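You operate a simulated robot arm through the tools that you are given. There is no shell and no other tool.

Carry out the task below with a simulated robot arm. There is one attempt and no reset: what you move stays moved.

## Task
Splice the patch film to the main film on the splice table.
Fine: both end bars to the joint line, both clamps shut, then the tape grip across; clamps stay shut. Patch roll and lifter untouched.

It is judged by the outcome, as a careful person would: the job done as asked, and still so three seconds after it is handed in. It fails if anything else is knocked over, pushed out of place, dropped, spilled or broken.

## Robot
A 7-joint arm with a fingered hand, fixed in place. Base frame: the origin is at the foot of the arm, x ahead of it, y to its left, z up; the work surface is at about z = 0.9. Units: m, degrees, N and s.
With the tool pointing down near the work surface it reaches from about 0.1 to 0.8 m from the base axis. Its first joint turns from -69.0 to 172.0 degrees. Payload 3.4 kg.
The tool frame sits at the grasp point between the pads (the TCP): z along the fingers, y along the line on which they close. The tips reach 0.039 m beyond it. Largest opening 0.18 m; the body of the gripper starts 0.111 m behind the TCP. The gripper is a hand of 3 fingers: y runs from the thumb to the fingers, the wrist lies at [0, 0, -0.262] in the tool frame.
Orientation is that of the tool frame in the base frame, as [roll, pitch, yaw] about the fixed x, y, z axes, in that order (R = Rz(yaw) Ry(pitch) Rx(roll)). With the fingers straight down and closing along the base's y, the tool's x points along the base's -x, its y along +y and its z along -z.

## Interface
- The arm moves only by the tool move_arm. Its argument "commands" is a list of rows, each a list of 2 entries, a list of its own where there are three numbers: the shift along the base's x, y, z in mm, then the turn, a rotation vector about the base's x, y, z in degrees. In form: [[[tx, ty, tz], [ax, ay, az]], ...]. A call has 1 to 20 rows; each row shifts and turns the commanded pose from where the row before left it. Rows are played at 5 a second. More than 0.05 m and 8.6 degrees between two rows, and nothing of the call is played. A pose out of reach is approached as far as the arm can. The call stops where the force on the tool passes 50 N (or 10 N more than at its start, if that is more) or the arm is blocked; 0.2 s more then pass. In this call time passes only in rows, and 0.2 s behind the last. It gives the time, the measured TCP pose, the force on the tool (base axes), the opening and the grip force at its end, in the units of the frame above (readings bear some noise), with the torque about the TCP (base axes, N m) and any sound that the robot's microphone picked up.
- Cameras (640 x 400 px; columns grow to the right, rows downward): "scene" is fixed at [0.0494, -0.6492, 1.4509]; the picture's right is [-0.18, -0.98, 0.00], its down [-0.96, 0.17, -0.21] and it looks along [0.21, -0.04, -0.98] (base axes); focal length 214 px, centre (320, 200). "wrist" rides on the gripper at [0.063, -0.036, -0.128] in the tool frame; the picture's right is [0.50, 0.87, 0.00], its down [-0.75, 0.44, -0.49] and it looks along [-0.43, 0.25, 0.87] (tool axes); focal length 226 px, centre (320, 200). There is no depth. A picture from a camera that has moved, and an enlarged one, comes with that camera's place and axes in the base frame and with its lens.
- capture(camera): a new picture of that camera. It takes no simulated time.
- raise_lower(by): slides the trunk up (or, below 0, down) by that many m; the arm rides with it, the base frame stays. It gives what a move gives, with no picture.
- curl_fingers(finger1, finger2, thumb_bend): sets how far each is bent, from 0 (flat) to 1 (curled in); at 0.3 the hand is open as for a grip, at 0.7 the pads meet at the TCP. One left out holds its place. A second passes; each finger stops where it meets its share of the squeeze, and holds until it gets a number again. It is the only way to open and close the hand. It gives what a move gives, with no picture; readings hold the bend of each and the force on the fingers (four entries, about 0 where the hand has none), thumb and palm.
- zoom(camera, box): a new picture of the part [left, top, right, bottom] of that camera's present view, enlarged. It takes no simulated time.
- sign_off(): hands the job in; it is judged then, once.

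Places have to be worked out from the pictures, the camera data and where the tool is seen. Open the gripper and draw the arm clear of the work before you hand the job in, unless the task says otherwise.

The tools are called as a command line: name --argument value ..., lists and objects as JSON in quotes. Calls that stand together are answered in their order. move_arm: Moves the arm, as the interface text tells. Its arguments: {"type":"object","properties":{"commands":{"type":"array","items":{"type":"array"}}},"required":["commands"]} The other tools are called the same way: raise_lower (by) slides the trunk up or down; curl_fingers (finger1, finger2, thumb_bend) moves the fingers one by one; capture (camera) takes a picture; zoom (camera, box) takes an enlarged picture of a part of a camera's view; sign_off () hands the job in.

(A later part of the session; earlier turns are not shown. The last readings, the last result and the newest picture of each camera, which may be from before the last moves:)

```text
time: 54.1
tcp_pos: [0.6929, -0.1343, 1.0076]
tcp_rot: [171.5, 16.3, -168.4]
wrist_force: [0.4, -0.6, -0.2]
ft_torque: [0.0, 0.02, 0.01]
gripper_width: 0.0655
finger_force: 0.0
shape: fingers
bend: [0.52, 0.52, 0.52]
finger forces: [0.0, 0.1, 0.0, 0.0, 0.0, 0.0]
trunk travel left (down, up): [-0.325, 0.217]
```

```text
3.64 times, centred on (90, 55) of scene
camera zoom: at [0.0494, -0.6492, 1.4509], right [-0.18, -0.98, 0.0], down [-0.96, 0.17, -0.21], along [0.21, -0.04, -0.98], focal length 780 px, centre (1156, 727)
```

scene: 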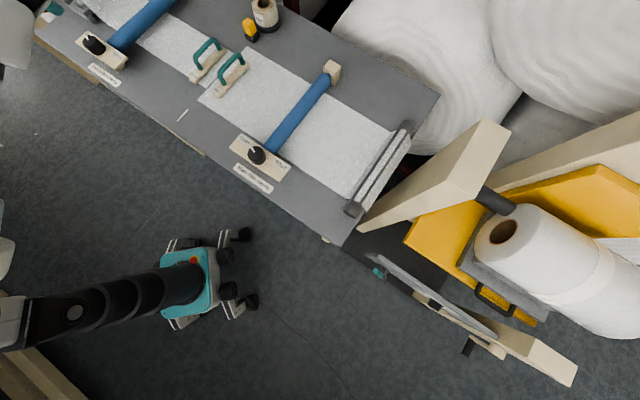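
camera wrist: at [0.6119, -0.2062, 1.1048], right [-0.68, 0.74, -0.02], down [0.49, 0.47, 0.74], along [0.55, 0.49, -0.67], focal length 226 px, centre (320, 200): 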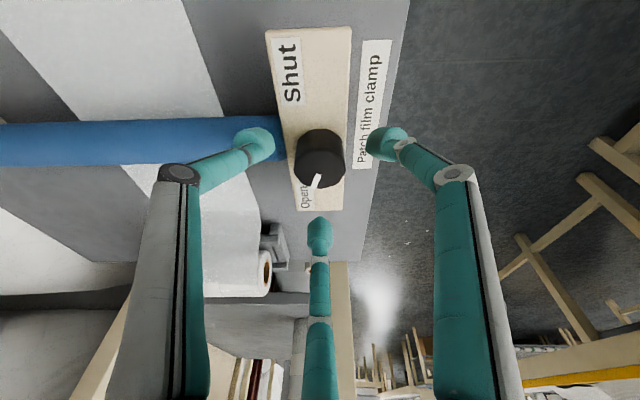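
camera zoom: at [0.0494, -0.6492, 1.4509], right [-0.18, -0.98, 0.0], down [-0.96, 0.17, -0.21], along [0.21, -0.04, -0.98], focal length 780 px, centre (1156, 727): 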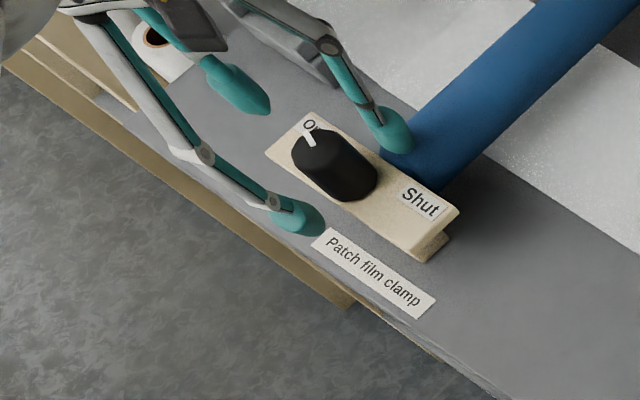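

Knob is centred within ~2 mm. I descend the final 42 mm around it in small steps.

move_arm --commands '[[[0.5, 0.5, -14], [0, 0, 0]], [[0.5, 0.5, -14], [0, 0, 0]], [[0, 0, -12], [0, 0, 0]]]'

capture --camera "wrist"

zoom --camera "scene" --box '[20, 0, 160, 110]'

```text
time: 54.8
tcp_pos: [0.69, -0.1304, 0.997]
tcp_rot: [171.5, 17.4, -168.6]
wrist_force: [-23.2, -10.8, 28.1]
ft_torque: [-1.68, 0.33, -1.23]
gripper_width: 0.0678
finger_force: 18.1
shape: fingers
bend: [0.52, 0.52, 0.55]
finger forces: [0.0, 0.0, 0.0, 0.0, 36.0, 0.0]
trunk travel left (down, up): [-0.325, 0.217]
stopped in row 3: the force on the tool passed its limit at 57 N (the readings are from after the stop); the commanded pose is now the measured one
```

```text
taken
camera wrist: at [0.6076, -0.2029, 1.0919], right [-0.67, 0.74, -0.03], down [0.47, 0.46, 0.75], along [0.57, 0.49, -0.66], focal length 226 px, centre (320, 200)
```

wrist: 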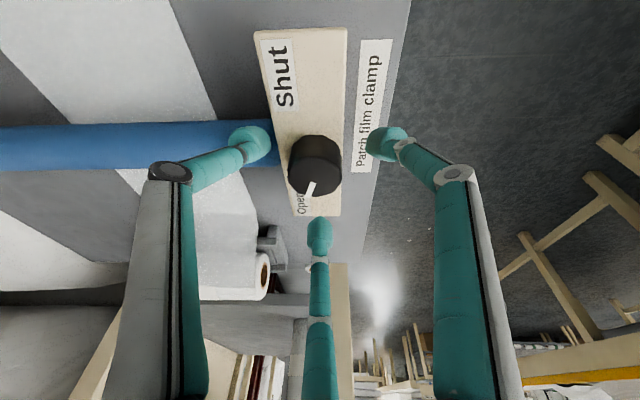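

```text
3.64 times, centred on (90, 55) of scene
camera zoom: at [0.0494, -0.6492, 1.4509], right [-0.18, -0.98, 0.0], down [-0.96, 0.17, -0.21], along [0.21, -0.04, -0.98], focal length 780 px, centre (1156, 727)
```

zoom: 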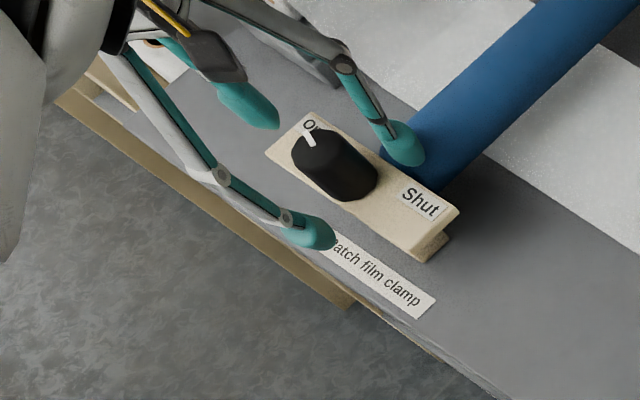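

The thumb touched the roller's top (~z 0.96), so I lift off. Refined knob: axis (0.689,-0.1375), top z≈0.979; I narrow the fingers and rotate slightly so the thumb clears the roller's end.

move_arm --commands '[[[0, 0, 12], [0, 0, 0]], [[0, 0, 15], [0, 0, 0]], [[-5, -10, 0], [1.97, 1.66, -7.92]]]'

curl_fingers --finger1 0.56 --finger2 0.56 --thumb_bend 0.56

capture --camera "wrist"

zoom --camera "scene" --box '[20, 0, 160, 110]'

```text
time: 55.6
tcp_pos: [0.692, -0.1399, 1.0163]
tcp_rot: [169.2, 15.9, -177.1]
wrist_force: [-0.1, -0.1, -1.0]
ft_torque: [0.01, 0.02, -0.01]
gripper_width: 0.0653
finger_force: 0.1
shape: fingers
bend: [0.52, 0.52, 0.52]
finger forces: [0.1, 0.0, 0.0, 0.0, 0.0, 0.1]
trunk travel left (down, up): [-0.325, 0.217]
```

```text
time: 56.6
tcp_pos: [0.6919, -0.1388, 1.0164]
tcp_rot: [169.3, 15.8, -177.0]
wrist_force: [1.0, 1.2, 0.0]
ft_torque: [-0.03, 0.05, 0.0]
gripper_width: 0.0495
finger_force: 0.1
shape: fingers
bend: [0.56, 0.56, 0.56]
finger forces: [0.1, 0.0, 0.0, 0.0, 0.0, 0.0]
trunk travel left (down, up): [-0.325, 0.217]
```

```text
taken
camera wrist: at [0.603, -0.2017, 1.1126], right [-0.57, 0.82, 0.02], down [0.55, 0.37, 0.75], along [0.61, 0.44, -0.66], focal length 226 px, centre (320, 200)
```

wrist: 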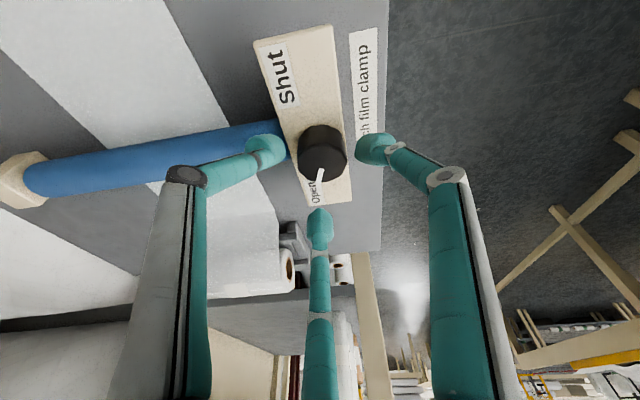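

```text
3.64 times, centred on (90, 55) of scene
camera zoom: at [0.0494, -0.6492, 1.4509], right [-0.18, -0.98, 0.0], down [-0.96, 0.17, -0.21], along [0.21, -0.04, -0.98], focal length 780 px, centre (1156, 727)
```

zoom: 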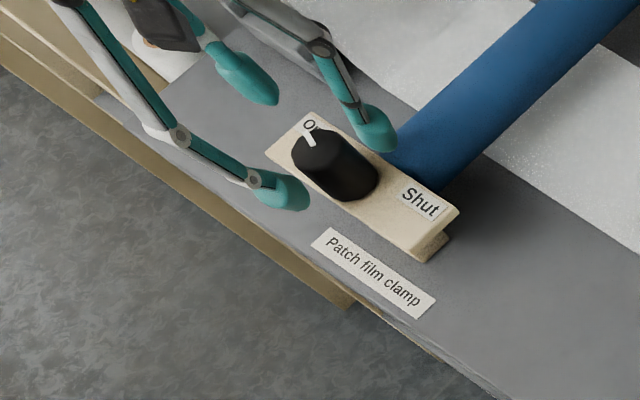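

Knob axis confirmed at (0.688,-0.137). I shift 6 mm so the tilted fingertips centre on it, then go down to z≈0.986.

move_arm --commands '[[[-6, -2, 0], [0, 0, 0]], [[0, 0, -10], [0, 0, 0]], [[0, 0, -10], [0, 0, 0]], [[0, 0, -10], [0, 0, 0]]]'

capture --camera "wrist"

zoom --camera "scene" --box '[20, 0, 160, 110]'

```text
time: 57.6
tcp_pos: [0.685, -0.1423, 0.9954]
tcp_rot: [169.2, 16.7, -177.4]
wrist_force: [1.0, -10.0, 42.6]
ft_torque: [-1.65, -0.63, -0.12]
gripper_width: 0.048
finger_force: 22.6
shape: fingers
bend: [0.56, 0.56, 0.61]
finger forces: [0.1, 0.0, 0.0, 0.0, 44.0, 0.1]
trunk travel left (down, up): [-0.325, 0.217]
```

```text
taken
camera wrist: at [0.5952, -0.2057, 1.0915], right [-0.57, 0.82, 0.01], down [0.54, 0.36, 0.76], along [0.62, 0.44, -0.65], focal length 226 px, centre (320, 200)
```

wrist: 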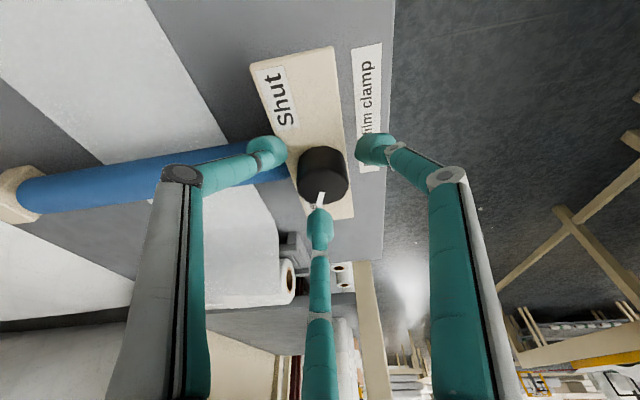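

```text
3.64 times, centred on (90, 55) of scene
camera zoom: at [0.0494, -0.6492, 1.4509], right [-0.18, -0.98, 0.0], down [-0.96, 0.17, -0.21], along [0.21, -0.04, -0.98], focal length 780 px, centre (1156, 727)
```

zoom: 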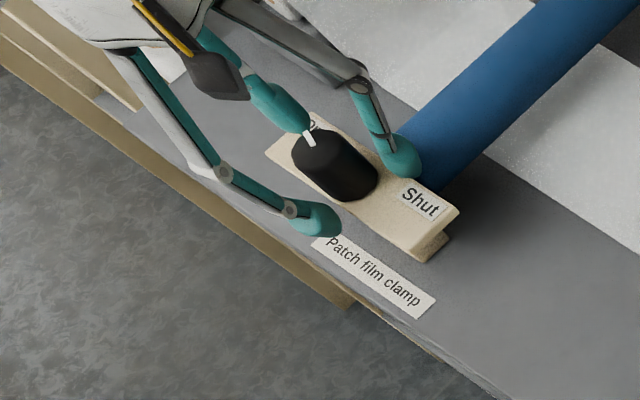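

Triangulating the plate corner gives plate top z≈0.943, so the thumb tip is pressing on the plate; the tips reach ~50 mm below the TCP. I raise to z≈1.008, recentre, and then close on the knob.

move_arm --commands '[[[0, 0, 8], [0, 0, 0]], [[-3, 0, 5], [0, 0, 0]]]'

capture --camera "wrist"

```text
time: 58.2
tcp_pos: [0.6859, -0.1396, 0.9985]
tcp_rot: [169.5, 16.0, -177.1]
wrist_force: [18.0, -2.0, 17.7]
ft_torque: [-0.66, -1.2, 0.52]
gripper_width: 0.05
finger_force: 15.2
shape: fingers
bend: [0.56, 0.56, 0.57]
finger forces: [0.1, 0.0, 0.0, 0.1, 29.7, 0.0]
trunk travel left (down, up): [-0.325, 0.217]
```

```text
taken
camera wrist: at [0.5964, -0.2032, 1.095], right [-0.57, 0.82, 0.02], down [0.55, 0.37, 0.75], along [0.61, 0.43, -0.66], focal length 226 px, centre (320, 200)
```

wrist: 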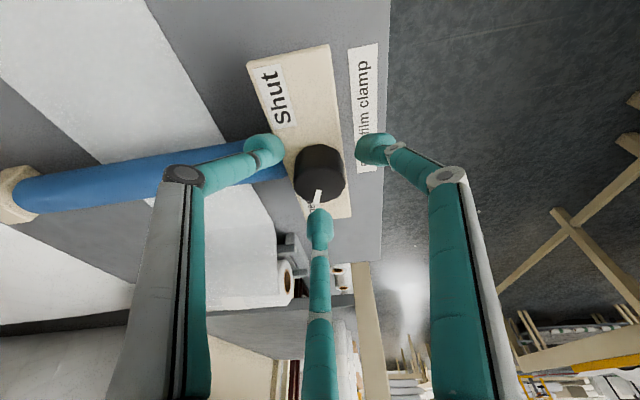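

Still some thumb contact (the commanded pose had been lower). I raise another 14 mm.

move_arm --commands '[[[0, 0, 7], [0, 0, 0]], [[0, 0, 7], [0, 0, 0]]]'

capture --camera "wrist"

zoom --camera "scene" --box '[20, 0, 160, 110]'

```text
time: 58.8
tcp_pos: [0.6799, -0.1407, 1.0114]
tcp_rot: [169.2, 15.6, -177.0]
wrist_force: [-0.1, -0.1, -0.6]
ft_torque: [0.05, 0.0, -0.01]
gripper_width: 0.0499
finger_force: 0.0
shape: fingers
bend: [0.56, 0.56, 0.56]
finger forces: [0.1, 0.0, 0.0, 0.1, 0.0, 0.0]
trunk travel left (down, up): [-0.325, 0.217]
```

```text
taken
camera wrist: at [0.5918, -0.2044, 1.1087], right [-0.57, 0.82, 0.02], down [0.56, 0.37, 0.75], along [0.61, 0.43, -0.67], focal length 226 px, centre (320, 200)
```

wrist: 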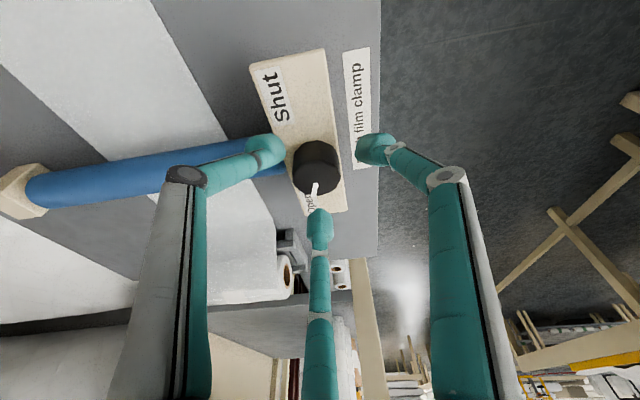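

```text
3.64 times, centred on (90, 55) of scene
camera zoom: at [0.0494, -0.6492, 1.4509], right [-0.18, -0.98, 0.0], down [-0.96, 0.17, -0.21], along [0.21, -0.04, -0.98], focal length 780 px, centre (1156, 727)
```

zoom: 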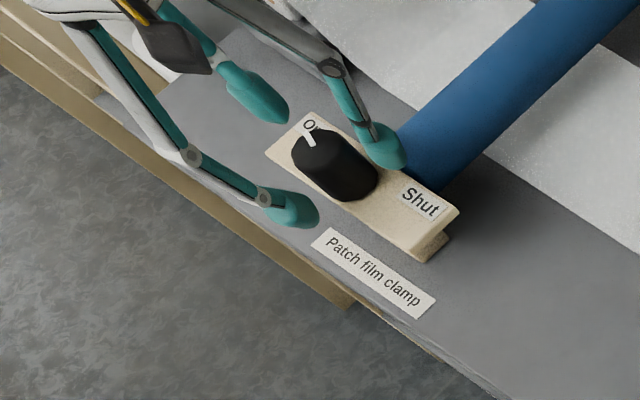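

The fingertip axis is ~6 mm off the knob centre in +y; I correct by (-2,-6) mm, lower 7 mm and close on the knob.

move_arm --commands '[[[-2, -6, 0], [0, 0, 0]], [[0, 0, -7], [0, 0, 0]]]'

curl_fingers --finger1 0.62 --finger2 0.62 --thumb_bend 0.62

capture --camera "wrist"

zoom --camera "scene" --box '[40, 0, 140, 90]'

```text
time: 59.4
tcp_pos: [0.6815, -0.1467, 1.0055]
tcp_rot: [169.3, 15.7, -177.0]
wrist_force: [-0.3, -0.2, -0.4]
ft_torque: [0.02, 0.05, 0.02]
gripper_width: 0.0494
finger_force: 0.0
shape: fingers
bend: [0.56, 0.56, 0.56]
finger forces: [0.0, 0.0, 0.0, 0.0, 0.0, 0.1]
trunk travel left (down, up): [-0.325, 0.217]
```

```text
time: 60.4
tcp_pos: [0.6793, -0.1471, 1.0073]
tcp_rot: [169.3, 15.7, -177.0]
wrist_force: [1.6, 2.2, 0.3]
ft_torque: [0.08, -0.08, 0.0]
gripper_width: 0.0272
finger_force: 1.2
shape: fingers
bend: [0.62, 0.59, 0.62]
finger forces: [0.3, 2.2, 0.1, 0.0, 0.0, 0.1]
trunk travel left (down, up): [-0.325, 0.217]
```

```text
taken
camera wrist: at [0.592, -0.2103, 1.1028], right [-0.57, 0.82, 0.02], down [0.55, 0.37, 0.75], along [0.61, 0.44, -0.66], focal length 226 px, centre (320, 200)
```

wrist: 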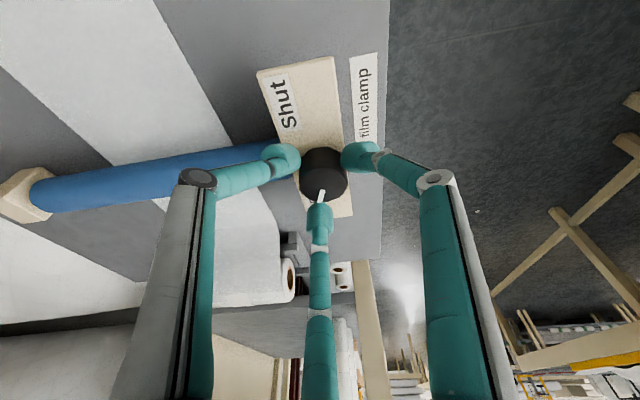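

```text
4.44 times, centred on (90, 45) of scene
camera zoom: at [0.0494, -0.6492, 1.4509], right [-0.18, -0.98, 0.0], down [-0.96, 0.17, -0.21], along [0.21, -0.04, -0.98], focal length 953 px, centre (1342, 889)
```

zoom: 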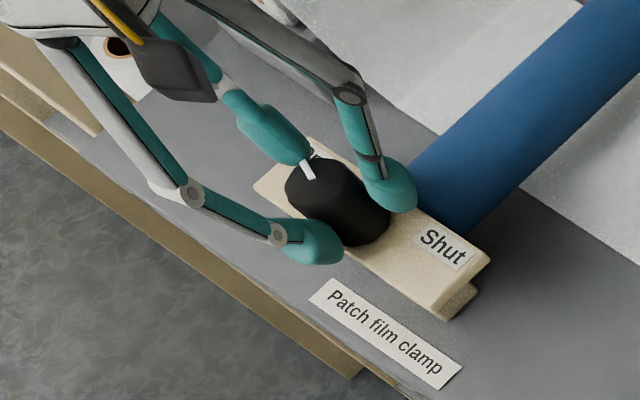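

Finger 2 just touches the knob and the others are about to; I close further to grip it.

curl_fingers --finger1 0.7 --finger2 0.68 --thumb_bend 0.7

capture --camera "wrist"

zoom --camera "scene" --box '[40, 0, 140, 90]'

```text
time: 61.4
tcp_pos: [0.6802, -0.1467, 1.0051]
tcp_rot: [169.3, 15.9, -177.1]
wrist_force: [0.0, 0.3, 0.7]
ft_torque: [0.01, -0.03, -0.04]
gripper_width: 0.0205
finger_force: 10.6
shape: fingers
bend: [0.63, 0.6, 0.65]
finger forces: [6.5, 7.2, 0.0, 0.0, 7.4, 0.0]
trunk travel left (down, up): [-0.325, 0.217]
```

```text
taken
camera wrist: at [0.5918, -0.2107, 1.1026], right [-0.57, 0.82, 0.02], down [0.55, 0.37, 0.75], along [0.61, 0.44, -0.66], focal length 226 px, centre (320, 200)
```

wrist: 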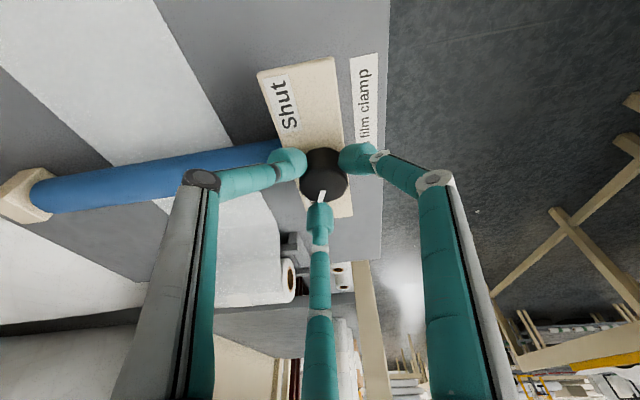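

```text
4.44 times, centred on (90, 45) of scene
camera zoom: at [0.0494, -0.6492, 1.4509], right [-0.18, -0.98, 0.0], down [-0.96, 0.17, -0.21], along [0.21, -0.04, -0.98], focal length 953 px, centre (1342, 889)
```

zoom: 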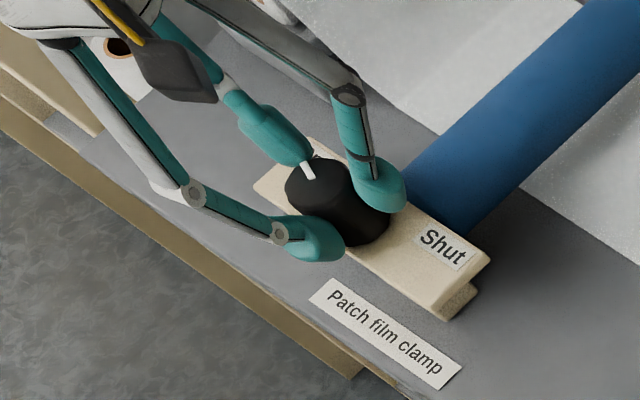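

A balanced three-finger grip (~7 N each). I turn clockwise (seen from above) about the hand's own axis, 16° first.

move_arm --commands '[[[0, 0, 0], [0.95, 0.8, -3.8]], [[0, 0, 0], [0.95, 0.8, -3.8]], [[0, 0, 0], [0.95, 0.8, -3.8]], [[0, 0, 0], [0.95, 0.8, -3.8]]]'

zoom --camera "scene" --box '[40, 0, 140, 90]'

capture --camera "wrist"

```text
time: 62.4
tcp_pos: [0.6807, -0.1468, 1.0049]
tcp_rot: [165.8, 12.3, 166.9]
wrist_force: [-0.4, -0.3, -0.4]
ft_torque: [-0.01, -0.11, 0.04]
gripper_width: 0.02
finger_force: 11.3
shape: fingers
bend: [0.62, 0.61, 0.65]
finger forces: [7.0, 6.9, 0.0, 0.0, 7.9, 0.1]
trunk travel left (down, up): [-0.325, 0.217]
```

```text
4.44 times, centred on (90, 45) of scene
camera zoom: at [0.0494, -0.6492, 1.4509], right [-0.18, -0.98, 0.0], down [-0.96, 0.17, -0.21], along [0.21, -0.04, -0.98], focal length 953 px, centre (1342, 889)
```

zoom: 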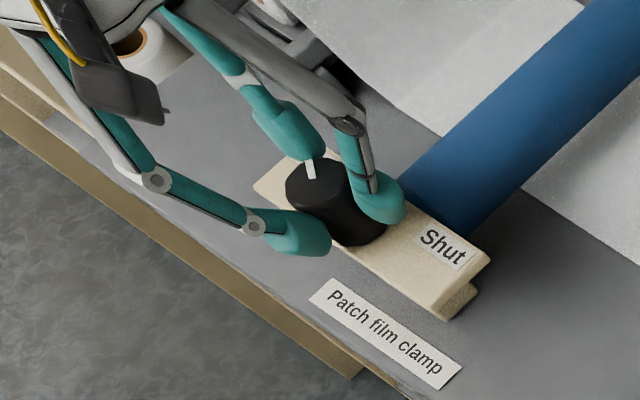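

```text
taken
camera wrist: at [0.5826, -0.1916, 1.1043], right [-0.33, 0.94, 0.1], down [0.67, 0.15, 0.73], along [0.67, 0.31, -0.67], focal length 226 px, centre (320, 200)
```

wrist: 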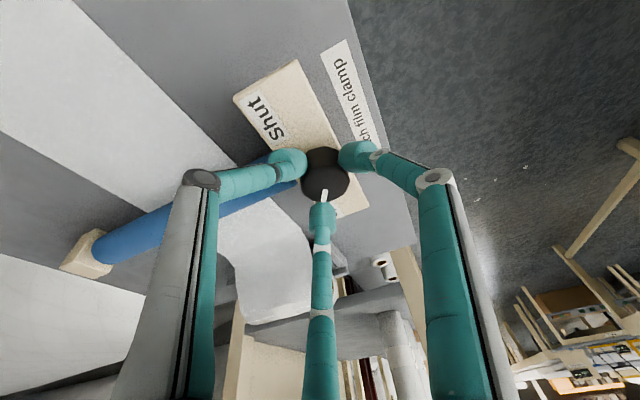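

The pointer turns with the hand. I continue 24° more in this grasp.

move_arm --commands '[[[0, 0, 0], [1.18, 1.0, -4.75]], [[0, 0, 0], [1.18, 1.0, -4.75]], [[0, 0, 0], [1.18, 1.0, -4.75]], [[0, 0, 0], [1.18, 1.0, -4.75]], [[0, 0, 0], [1.18, 1.0, -4.75]]]'

zoom --camera "scene" --box '[40, 0, 140, 90]'

capture --camera "wrist"

```text
time: 63.6
tcp_pos: [0.6798, -0.1462, 1.0053]
tcp_rot: [162.6, 5.3, 142.5]
wrist_force: [-3.0, 1.9, -0.9]
ft_torque: [-0.08, 0.07, 0.07]
gripper_width: 0.0202
finger_force: 11.1
shape: fingers
bend: [0.61, 0.62, 0.66]
finger forces: [7.8, 6.4, 0.0, 0.0, 8.9, 0.0]
trunk travel left (down, up): [-0.325, 0.217]
```

```text
4.44 times, centred on (90, 45) of scene
camera zoom: at [0.0494, -0.6492, 1.4509], right [-0.18, -0.98, 0.0], down [-0.96, 0.17, -0.21], along [0.21, -0.04, -0.98], focal length 953 px, centre (1342, 889)
```

zoom: 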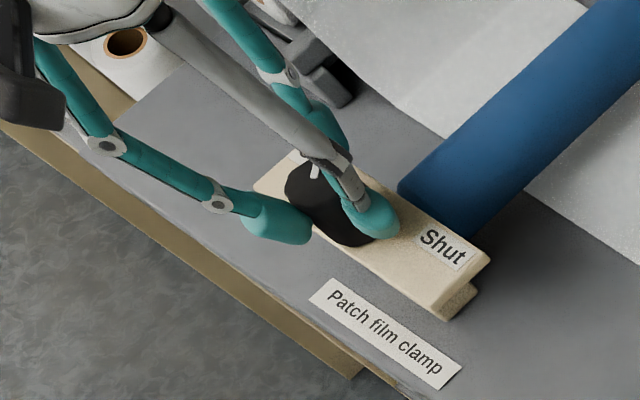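

```text
taken
camera wrist: at [0.5791, -0.1595, 1.1104], right [0.09, 0.97, 0.21], down [0.71, -0.21, 0.67], along [0.69, 0.09, -0.71], focal length 226 px, centre (320, 200)
```

wrist: 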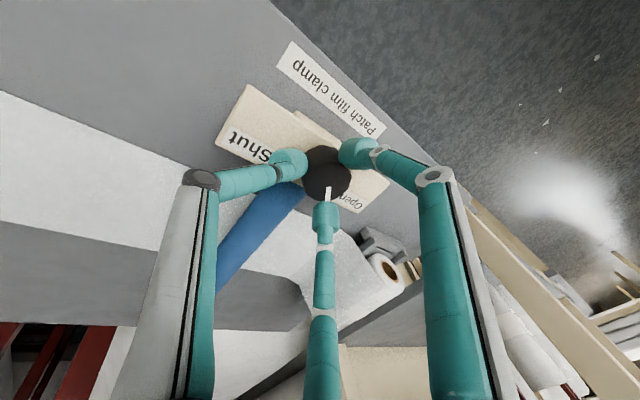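

Still turning with the hand (about 40° total). I continue 14° more while watching forces.

move_arm --commands '[[[0, 0, 0], [1.1, 0.93, -4.4]], [[0, 0, 0], [1.1, 0.93, -4.4]], [[0, 0, 0], [1.1, 0.93, -4.4]]]'

zoom --camera "scene" --box '[40, 0, 140, 90]'

capture --camera "wrist"

```text
time: 64.4
tcp_pos: [0.6805, -0.1458, 1.0061]
tcp_rot: [162.1, 1.0, 129.3]
wrist_force: [-4.9, 2.5, -1.2]
ft_torque: [-0.11, 0.13, 0.09]
gripper_width: 0.0205
finger_force: 11.2
shape: fingers
bend: [0.61, 0.62, 0.66]
finger forces: [8.7, 5.5, 0.1, 0.1, 9.3, 0.0]
trunk travel left (down, up): [-0.325, 0.217]
```

```text
4.44 times, centred on (90, 45) of scene
camera zoom: at [0.0494, -0.6492, 1.4509], right [-0.18, -0.98, 0.0], down [-0.96, 0.17, -0.21], along [0.21, -0.04, -0.98], focal length 953 px, centre (1342, 889)
```

zoom: 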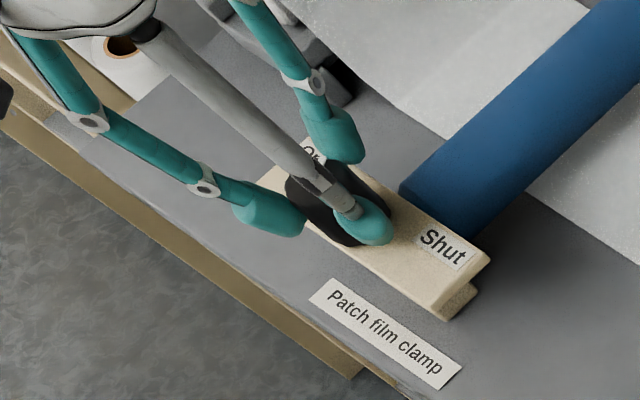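

```text
taken
camera wrist: at [0.5831, -0.1428, 1.1147], right [0.32, 0.91, 0.26], down [0.67, -0.41, 0.61], along [0.67, -0.02, -0.75], focal length 226 px, centre (320, 200)
```

wrist: 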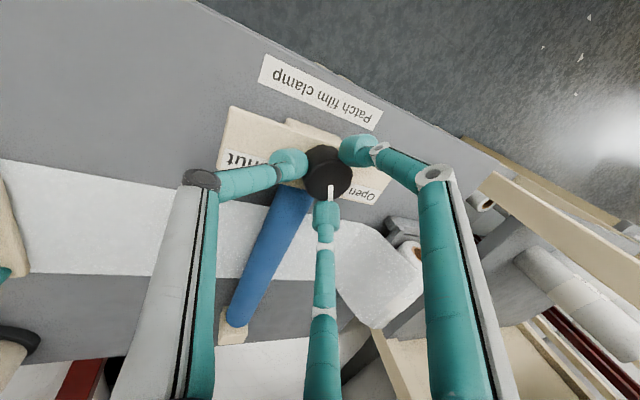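

No roller contact yet; I keep going 13° at a time.

move_arm --commands '[[[0, 0, 0], [1.1, 0.93, -4.4]], [[0, 0, 0], [1.1, 0.93, -4.4]], [[0, 0, 0], [1.1, 0.93, -4.4]]]'

zoom --camera "scene" --box '[40, 0, 140, 90]'

capture --camera "wrist"

```text
time: 65.2
tcp_pos: [0.6869, -0.1883, 1.0063]
tcp_rot: [162.3, -3.8, 116.4]
wrist_force: [0.5, -0.1, 0.3]
ft_torque: [0.0, 0.0, -0.03]
gripper_width: 0.0
finger_force: 0.1
shape: fingers
bend: [0.7, 0.68, 0.7]
finger forces: [0.0, 0.1, 0.1, 0.0, 0.1, 0.0]
out of reach, approached as far as the arm can: row 2, 3
trunk travel left (down, up): [-0.325, 0.217]
```

```text
4.44 times, centred on (90, 45) of scene
camera zoom: at [0.0494, -0.6492, 1.4509], right [-0.18, -0.98, 0.0], down [-0.96, 0.17, -0.21], along [0.21, -0.04, -0.98], focal length 953 px, centre (1342, 889)
```

zoom: 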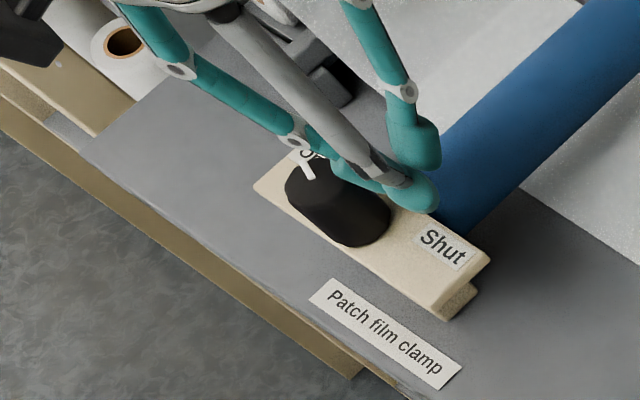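

```text
taken
camera wrist: at [0.5972, -0.172, 1.1214], right [0.52, 0.8, 0.3], down [0.59, -0.59, 0.55], along [0.61, -0.11, -0.78], focal length 226 px, centre (320, 200)
```

wrist: 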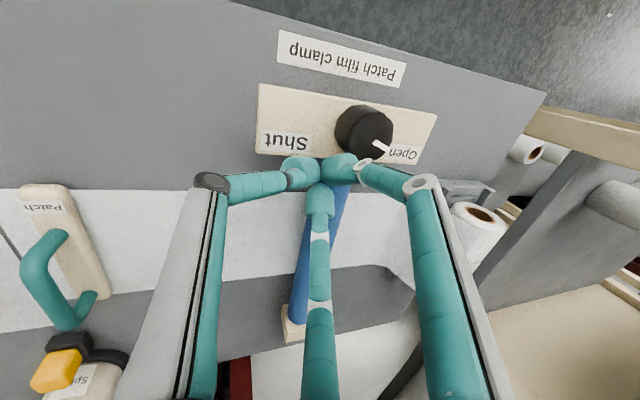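

The wrist hit a yaw limit (~125°) and the hand slid off; the knob is still at "Open" (it appears to have returned). Next attempt: wind the hand far the other way first (fingers are 120°-symmetric), so the whole turn fits in one grasp. I lift, open a bit, and rewind in the air.

move_arm --commands '[[[0, 0, 20], [0, 0, 0]], [[0, 0, 25], [0, 0, 0]], [[-2, 10, 0], [-1.97, -1.66, 7.92]], [[-2, 10, 0], [-1.97, -1.66, 7.92]], [[-2, 10, 0], [-1.97, -1.66, 7.92]], [[0, 10, 0], [-1.97, -1.66, 7.92]], [[0, 0, 0], [-1.97, -1.66, 7.92]], [[0, 0, 0], [-1.97, -1.66, 7.92]], [[0, 0, 0], [-1.97, -1.66, 7.92]], [[0, 0, 0], [-1.97, -1.66, 7.92]]]'

curl_fingers --finger1 0.56 --finger2 0.56 --thumb_bend 0.56

zoom --camera "scene" --box '[40, 0, 140, 90]'

```text
time: 67.4
tcp_pos: [0.6781, -0.1453, 1.0528]
tcp_rot: [168.8, 15.5, -179.0]
wrist_force: [-0.9, -0.1, -0.3]
ft_torque: [0.03, 0.03, 0.01]
gripper_width: 0.0
finger_force: 0.1
shape: fingers
bend: [0.7, 0.68, 0.7]
finger forces: [0.0, 0.0, 0.0, 0.1, 0.0, 0.0]
trunk travel left (down, up): [-0.325, 0.217]
```

```text
time: 68.4
tcp_pos: [0.6795, -0.1455, 1.0531]
tcp_rot: [168.8, 15.3, -179.2]
wrist_force: [-0.2, -0.1, -0.2]
ft_torque: [0.0, 0.01, -0.01]
gripper_width: 0.0486
finger_force: 0.1
shape: fingers
bend: [0.56, 0.56, 0.56]
finger forces: [0.1, 0.1, 0.0, 0.1, 0.0, 0.0]
trunk travel left (down, up): [-0.325, 0.217]
```

```text
4.44 times, centred on (90, 45) of scene
camera zoom: at [0.0494, -0.6492, 1.4509], right [-0.18, -0.98, 0.0], down [-0.96, 0.17, -0.21], along [0.21, -0.04, -0.98], focal length 953 px, centre (1342, 889)
```

zoom: 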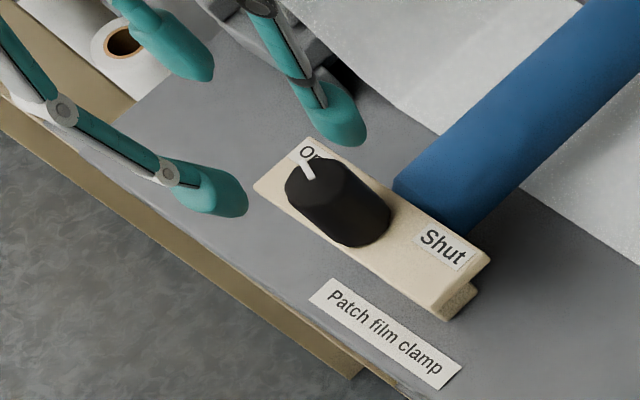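

Knob is back at Open. I keep rewinding toward yaw ≈285° in the air to see whether the wrist allows it.

move_arm --commands '[[[0, 0, 0], [-1.97, -1.66, 7.92]], [[0, 0, 0], [-1.97, -1.66, 7.92]], [[0, 0, 0], [-1.97, -1.66, 7.92]], [[0, 0, 0], [-1.97, -1.66, 7.92]], [[0, 0, 0], [-1.97, -1.66, 7.92]], [[0, 0, 0], [-1.97, -1.66, 7.92]], [[0, 0, 0], [-1.97, -1.66, 7.92]], [[0, 0, 0], [-1.97, -1.66, 7.92]], [[0, 0, 0], [-1.97, -1.66, 7.92]], [[0, 0, 0], [-1.97, -1.66, 7.92]], [[0, 0, 0], [-1.97, -1.66, 7.92]], [[0, 0, 0], [-1.97, -1.66, 7.92]]]'

capture --camera "wrist"

zoom --camera "scene" --box '[40, 0, 140, 90]'

```text
time: 71.0
tcp_pos: [0.6775, -0.1468, 1.0534]
tcp_rot: [-163.7, 9.6, -75.9]
wrist_force: [0.1, -0.4, -0.3]
ft_torque: [0.01, -0.03, -0.01]
gripper_width: 0.0487
finger_force: 0.1
shape: fingers
bend: [0.56, 0.56, 0.56]
finger forces: [0.0, 0.1, 0.1, 0.0, 0.1, 0.1]
trunk travel left (down, up): [-0.325, 0.217]
```

```text
taken
camera wrist: at [0.6986, -0.2263, 1.1726], right [-0.7, -0.64, -0.32], down [-0.71, 0.53, 0.47], along [-0.13, 0.55, -0.82], focal length 226 px, centre (320, 200)
```

wrist: 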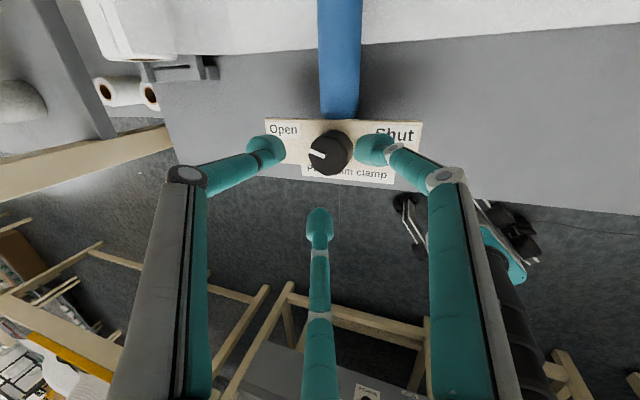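

```text
4.44 times, centred on (90, 45) of scene
camera zoom: at [0.0494, -0.6492, 1.4509], right [-0.18, -0.98, 0.0], down [-0.96, 0.17, -0.21], along [0.21, -0.04, -0.98], focal length 953 px, centre (1342, 889)
```

zoom: 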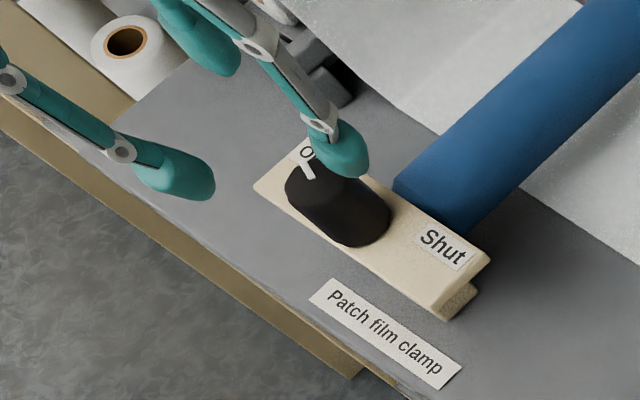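

Yaw 284° is reachable. Knob is under the fingers; I descend to z≈1.010 at the same TCP position that gripped well before.

move_arm --commands '[[[2, 0, -15], [0, 0, 0]], [[0, 0, -15], [0, 0, 0]], [[0, 0, -14], [0, 0, 0]]]'

capture --camera "wrist"

zoom --camera "scene" --box '[40, 0, 140, 90]'

```text
time: 71.8
tcp_pos: [0.6802, -0.1444, 1.0082]
tcp_rot: [-163.8, 9.7, -76.2]
wrist_force: [1.5, 0.3, 0.1]
ft_torque: [0.0, 0.03, 0.01]
gripper_width: 0.0487
finger_force: 0.2
shape: fingers
bend: [0.56, 0.56, 0.56]
finger forces: [0.0, 0.1, 0.0, 0.1, 0.1, 0.0]
trunk travel left (down, up): [-0.325, 0.217]
```

```text
taken
camera wrist: at [0.7011, -0.2265, 1.1277], right [-0.7, -0.64, -0.32], down [-0.7, 0.53, 0.47], along [-0.13, 0.56, -0.82], focal length 226 px, centre (320, 200)
```

wrist: 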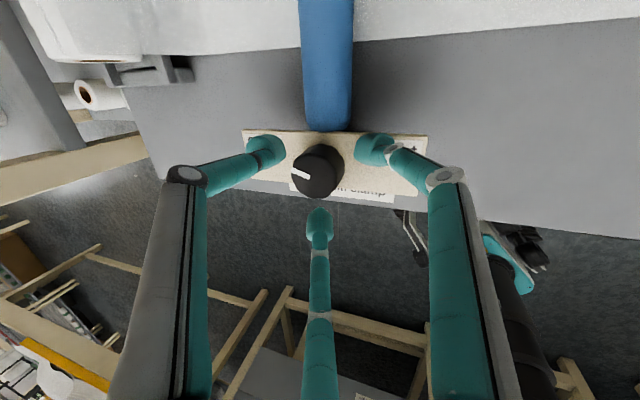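

```text
4.44 times, centred on (90, 45) of scene
camera zoom: at [0.0494, -0.6492, 1.4509], right [-0.18, -0.98, 0.0], down [-0.96, 0.17, -0.21], along [0.21, -0.04, -0.98], focal length 953 px, centre (1342, 889)
```

zoom: 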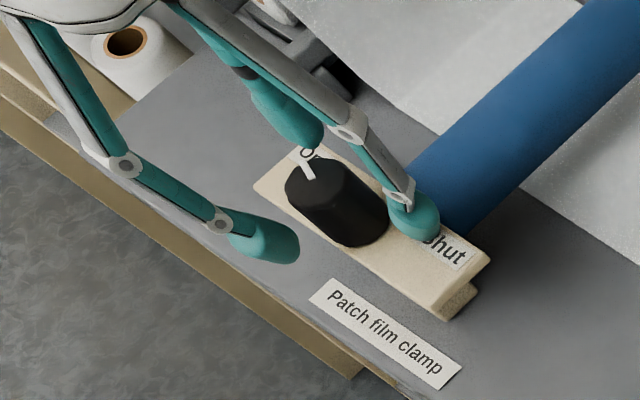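

Centred, no contact. Closing on the knob.

curl_fingers --finger1 0.7 --finger2 0.7 --thumb_bend 0.7

capture --camera "wrist"

zoom --camera "scene" --box '[40, 0, 140, 90]'

```text
time: 72.8
tcp_pos: [0.6807, -0.1448, 1.0087]
tcp_rot: [-163.6, 9.5, -76.2]
wrist_force: [4.8, 0.6, 5.2]
ft_torque: [0.08, -0.43, -0.06]
gripper_width: 0.0213
finger_force: 12.5
shape: fingers
bend: [0.63, 0.63, 0.65]
finger forces: [4.8, 5.4, 0.0, 0.0, 13.8, 0.1]
trunk travel left (down, up): [-0.325, 0.217]
```

```text
taken
camera wrist: at [0.7009, -0.226, 1.1291], right [-0.7, -0.64, -0.32], down [-0.7, 0.53, 0.47], along [-0.13, 0.56, -0.82], focal length 226 px, centre (320, 200)
```

wrist: 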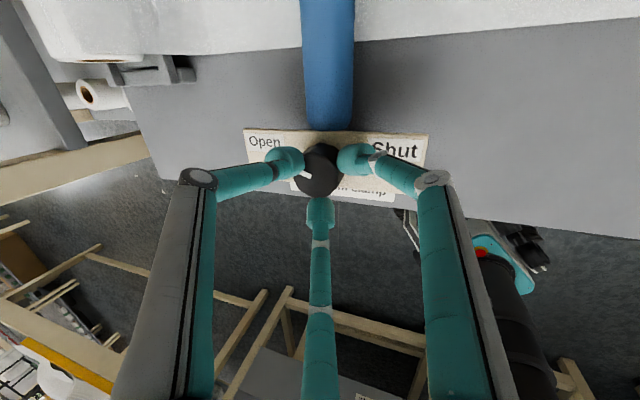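

```text
4.44 times, centred on (90, 45) of scene
camera zoom: at [0.0494, -0.6492, 1.4509], right [-0.18, -0.98, 0.0], down [-0.96, 0.17, -0.21], along [0.21, -0.04, -0.98], focal length 953 px, centre (1342, 889)
```

zoom: 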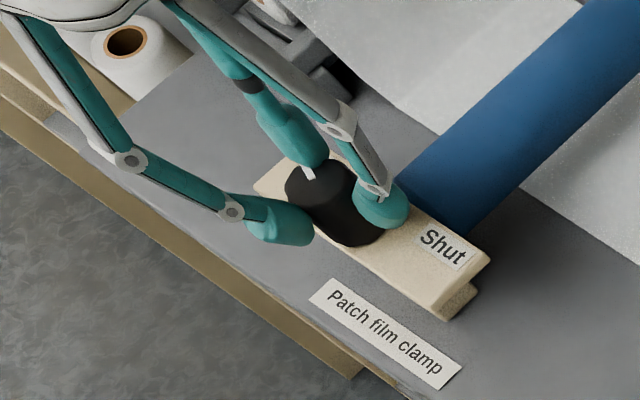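

Gripped. I now turn clockwise, 32° first.

move_arm --commands '[[[0, 0, 0], [1.42, 1.19, -5.7]], [[0, 0, 0], [1.42, 1.19, -5.7]], [[0, 0, 0], [1.42, 1.19, -5.7]], [[0, 0, 0], [1.42, 1.19, -5.7]], [[0, 0, 0], [1.42, 1.19, -5.7]]]'

capture --camera "wrist"

zoom --camera "scene" --box '[40, 0, 140, 90]'

```text
time: 74.0
tcp_pos: [0.6796, -0.1424, 1.0116]
tcp_rot: [-169.8, 16.5, -106.1]
wrist_force: [4.7, 3.1, 14.1]
ft_torque: [0.13, -0.6, 0.02]
gripper_width: 0.0207
finger_force: 16.0
shape: fingers
bend: [0.63, 0.62, 0.66]
finger forces: [4.5, 6.0, 0.1, 0.0, 21.3, 0.1]
trunk travel left (down, up): [-0.325, 0.217]
```

```text
taken
camera wrist: at [0.6665, -0.2411, 1.119], right [-0.94, -0.18, -0.29], down [-0.33, 0.73, 0.61], along [0.1, 0.66, -0.74], focal length 226 px, centre (320, 200)
```

wrist: 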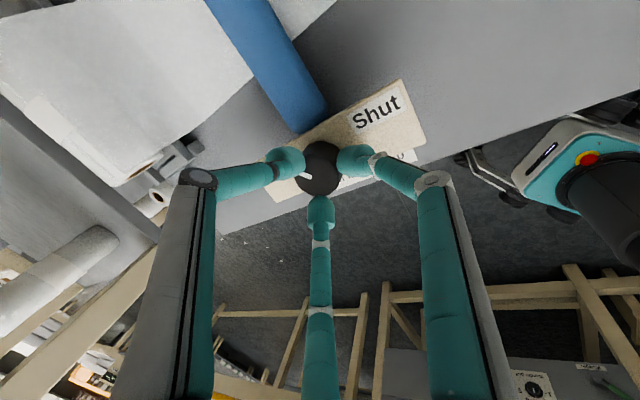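

```text
4.44 times, centred on (90, 45) of scene
camera zoom: at [0.0494, -0.6492, 1.4509], right [-0.18, -0.98, 0.0], down [-0.96, 0.17, -0.21], along [0.21, -0.04, -0.98], focal length 953 px, centre (1342, 889)
```

zoom: 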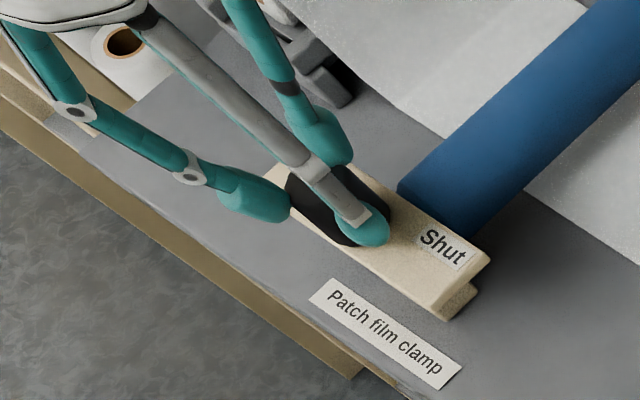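

The pointer follows the hand. Vertical force is building (thumb nearing the roller end), so I raise ~4 mm while continuing 32°.

move_arm --commands '[[[0, 0, 4], [0, 0, 0]], [[0, 0, 0], [1.42, 1.19, -5.7]], [[0, 0, 0], [1.42, 1.19, -5.7]], [[0, 0, 0], [1.42, 1.19, -5.7]], [[0, 0, 0], [1.42, 1.19, -5.7]], [[0, 0, 0], [1.42, 1.19, -5.7]]]'

capture --camera "wrist"

zoom --camera "scene" --box '[40, 0, 140, 90]'

```text
time: 75.4
tcp_pos: [0.6808, -0.1463, 1.0126]
tcp_rot: [-179.1, 19.4, -137.5]
wrist_force: [3.4, -1.5, 10.4]
ft_torque: [-0.13, -0.38, -0.04]
gripper_width: 0.0189
finger_force: 13.2
shape: fingers
bend: [0.64, 0.69, 0.67]
finger forces: [5.7, 2.2, 0.1, 0.1, 17.8, 0.1]
trunk travel left (down, up): [-0.325, 0.217]
```

```text
taken
camera wrist: at [0.6292, -0.2391, 1.1135], right [-0.93, 0.32, -0.18], down [0.11, 0.7, 0.71], along [0.35, 0.64, -0.68], focal length 226 px, centre (320, 200)
```

wrist: 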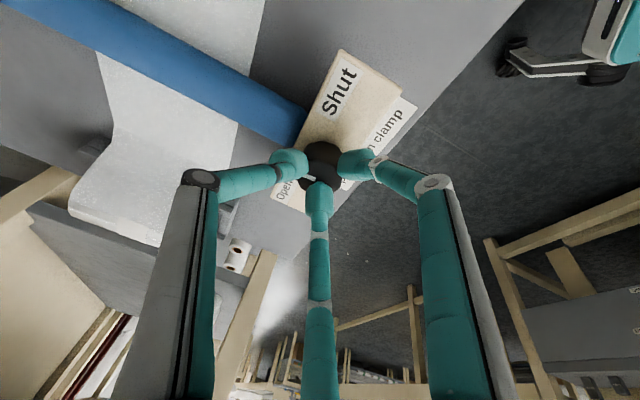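

```text
4.44 times, centred on (90, 45) of scene
camera zoom: at [0.0494, -0.6492, 1.4509], right [-0.18, -0.98, 0.0], down [-0.96, 0.17, -0.21], along [0.21, -0.04, -0.98], focal length 953 px, centre (1342, 889)
```

zoom: 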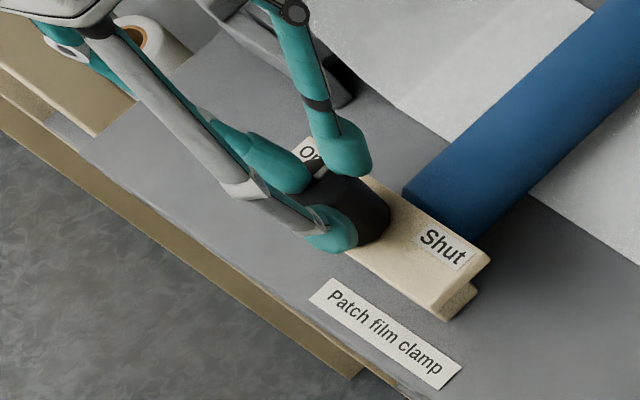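

Finger 2 has slipped over the knob's top edge (it's on the high side of the tilt), so I shouldn't force this. The knob has turned ~60°; I release, lift and see whether it stays there.

curl_fingers --finger1 0.56 --finger2 0.56 --thumb_bend 0.56

move_arm --commands '[[[0, 0, 15], [0, 0, 0]], [[0, 0, 20], [0, 0, 0]]]'

zoom --camera "scene" --box '[40, 0, 140, 90]'

capture --camera "wrist"

```text
time: 76.4
tcp_pos: [0.6802, -0.1446, 1.0134]
tcp_rot: [-179.1, 19.2, -137.5]
wrist_force: [0.2, -0.3, -0.1]
ft_torque: [0.04, 0.02, 0.0]
gripper_width: 0.0485
finger_force: 0.0
shape: fingers
bend: [0.56, 0.56, 0.56]
finger forces: [0.0, 0.0, 0.0, 0.0, 0.0, 0.0]
trunk travel left (down, up): [-0.325, 0.217]
```

```text
time: 77.0
tcp_pos: [0.6809, -0.1448, 1.0483]
tcp_rot: [-179.1, 19.3, -137.4]
wrist_force: [0.0, 0.0, 0.5]
ft_torque: [0.0, -0.03, -0.02]
gripper_width: 0.0488
finger_force: 0.1
shape: fingers
bend: [0.56, 0.56, 0.56]
finger forces: [0.0, 0.0, 0.0, 0.0, 0.0, 0.1]
trunk travel left (down, up): [-0.325, 0.217]
```

```text
4.44 times, centred on (90, 45) of scene
camera zoom: at [0.0494, -0.6492, 1.4509], right [-0.18, -0.98, 0.0], down [-0.96, 0.17, -0.21], along [0.21, -0.04, -0.98], focal length 953 px, centre (1342, 889)
```

zoom: 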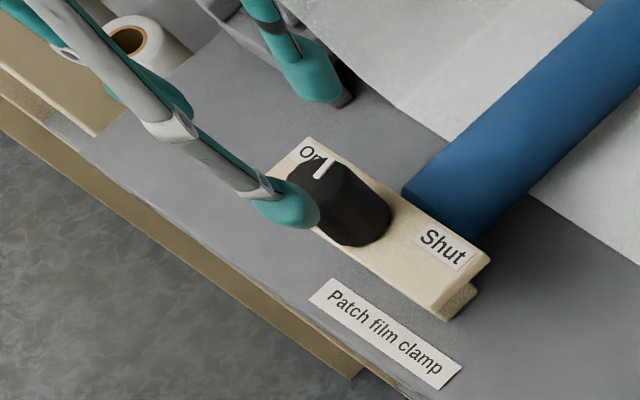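

```text
taken
camera wrist: at [0.6297, -0.2386, 1.1482], right [-0.93, 0.32, -0.18], down [0.11, 0.7, 0.71], along [0.35, 0.64, -0.68], focal length 226 px, centre (320, 200)
```

wrist: 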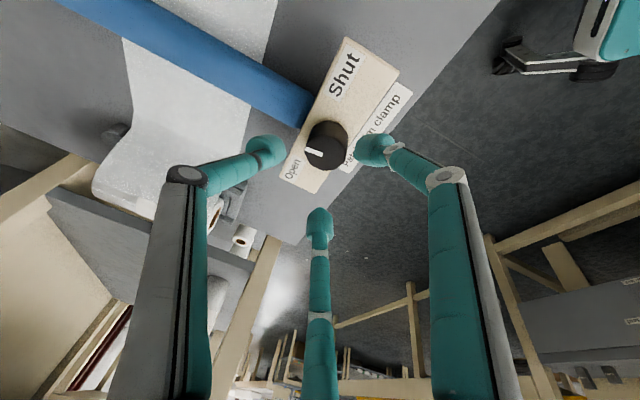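

The knob stays where it's left (turned ~50°), so I can ratchet. The grasp window yaw 190°→135° worked best with balanced forces, so I turn back to ≈190° in the air and descend again to z≈1.005.

move_arm --commands '[[[0, 0, 0], [1.9, 1.59, -7.6]], [[0, 0, 0], [1.9, 1.59, -7.6]], [[0, 0, 0], [1.9, 1.59, -7.6]], [[0, 0, 0], [1.9, 1.59, -7.6]], [[0, -1, -14], [0, 0, 0]], [[0, -1, -14], [0, 0, 0]], [[0, 0, -14], [0, 0, 0]]]'

curl_fingers --finger1 0.7 --finger2 0.7 --thumb_bend 0.7

zoom --camera "scene" --box '[40, 0, 140, 90]'

capture --camera "wrist"

```text
time: 78.6
tcp_pos: [0.6806, -0.146, 1.0055]
tcp_rot: [171.0, 16.8, -171.1]
wrist_force: [0.3, 1.1, 0.0]
ft_torque: [-0.03, 0.01, 0.01]
gripper_width: 0.0486
finger_force: 0.0
shape: fingers
bend: [0.56, 0.56, 0.56]
finger forces: [0.1, 0.0, 0.1, 0.0, 0.1, 0.0]
trunk travel left (down, up): [-0.325, 0.217]
```

```text
time: 79.6
tcp_pos: [0.6808, -0.146, 1.0063]
tcp_rot: [170.9, 17.0, -171.0]
wrist_force: [2.0, -0.1, 2.2]
ft_torque: [0.08, -0.13, 0.01]
gripper_width: 0.0204
finger_force: 11.1
shape: fingers
bend: [0.63, 0.61, 0.65]
finger forces: [5.8, 9.1, 0.1, 0.1, 7.5, 0.1]
trunk travel left (down, up): [-0.325, 0.217]
```

```text
4.44 times, centred on (90, 45) of scene
camera zoom: at [0.0494, -0.6492, 1.4509], right [-0.18, -0.98, 0.0], down [-0.96, 0.17, -0.21], along [0.21, -0.04, -0.98], focal length 953 px, centre (1342, 889)
```

zoom: 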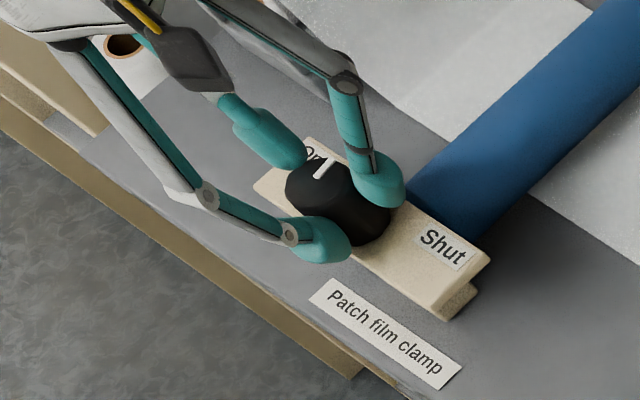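

```text
taken
camera wrist: at [0.5967, -0.2167, 1.1025], right [-0.65, 0.76, -0.01], down [0.5, 0.44, 0.75], along [0.58, 0.48, -0.66], focal length 226 px, centre (320, 200)
```

wrist: 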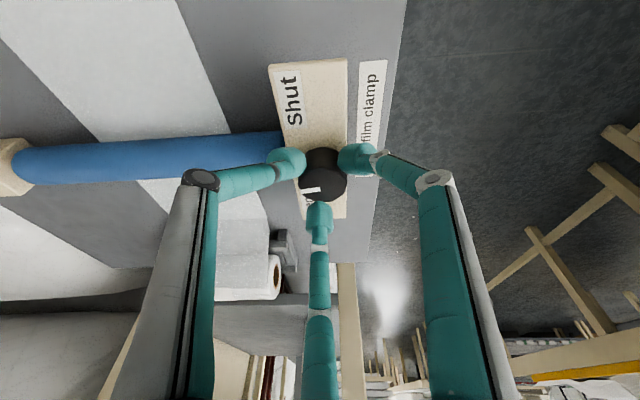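

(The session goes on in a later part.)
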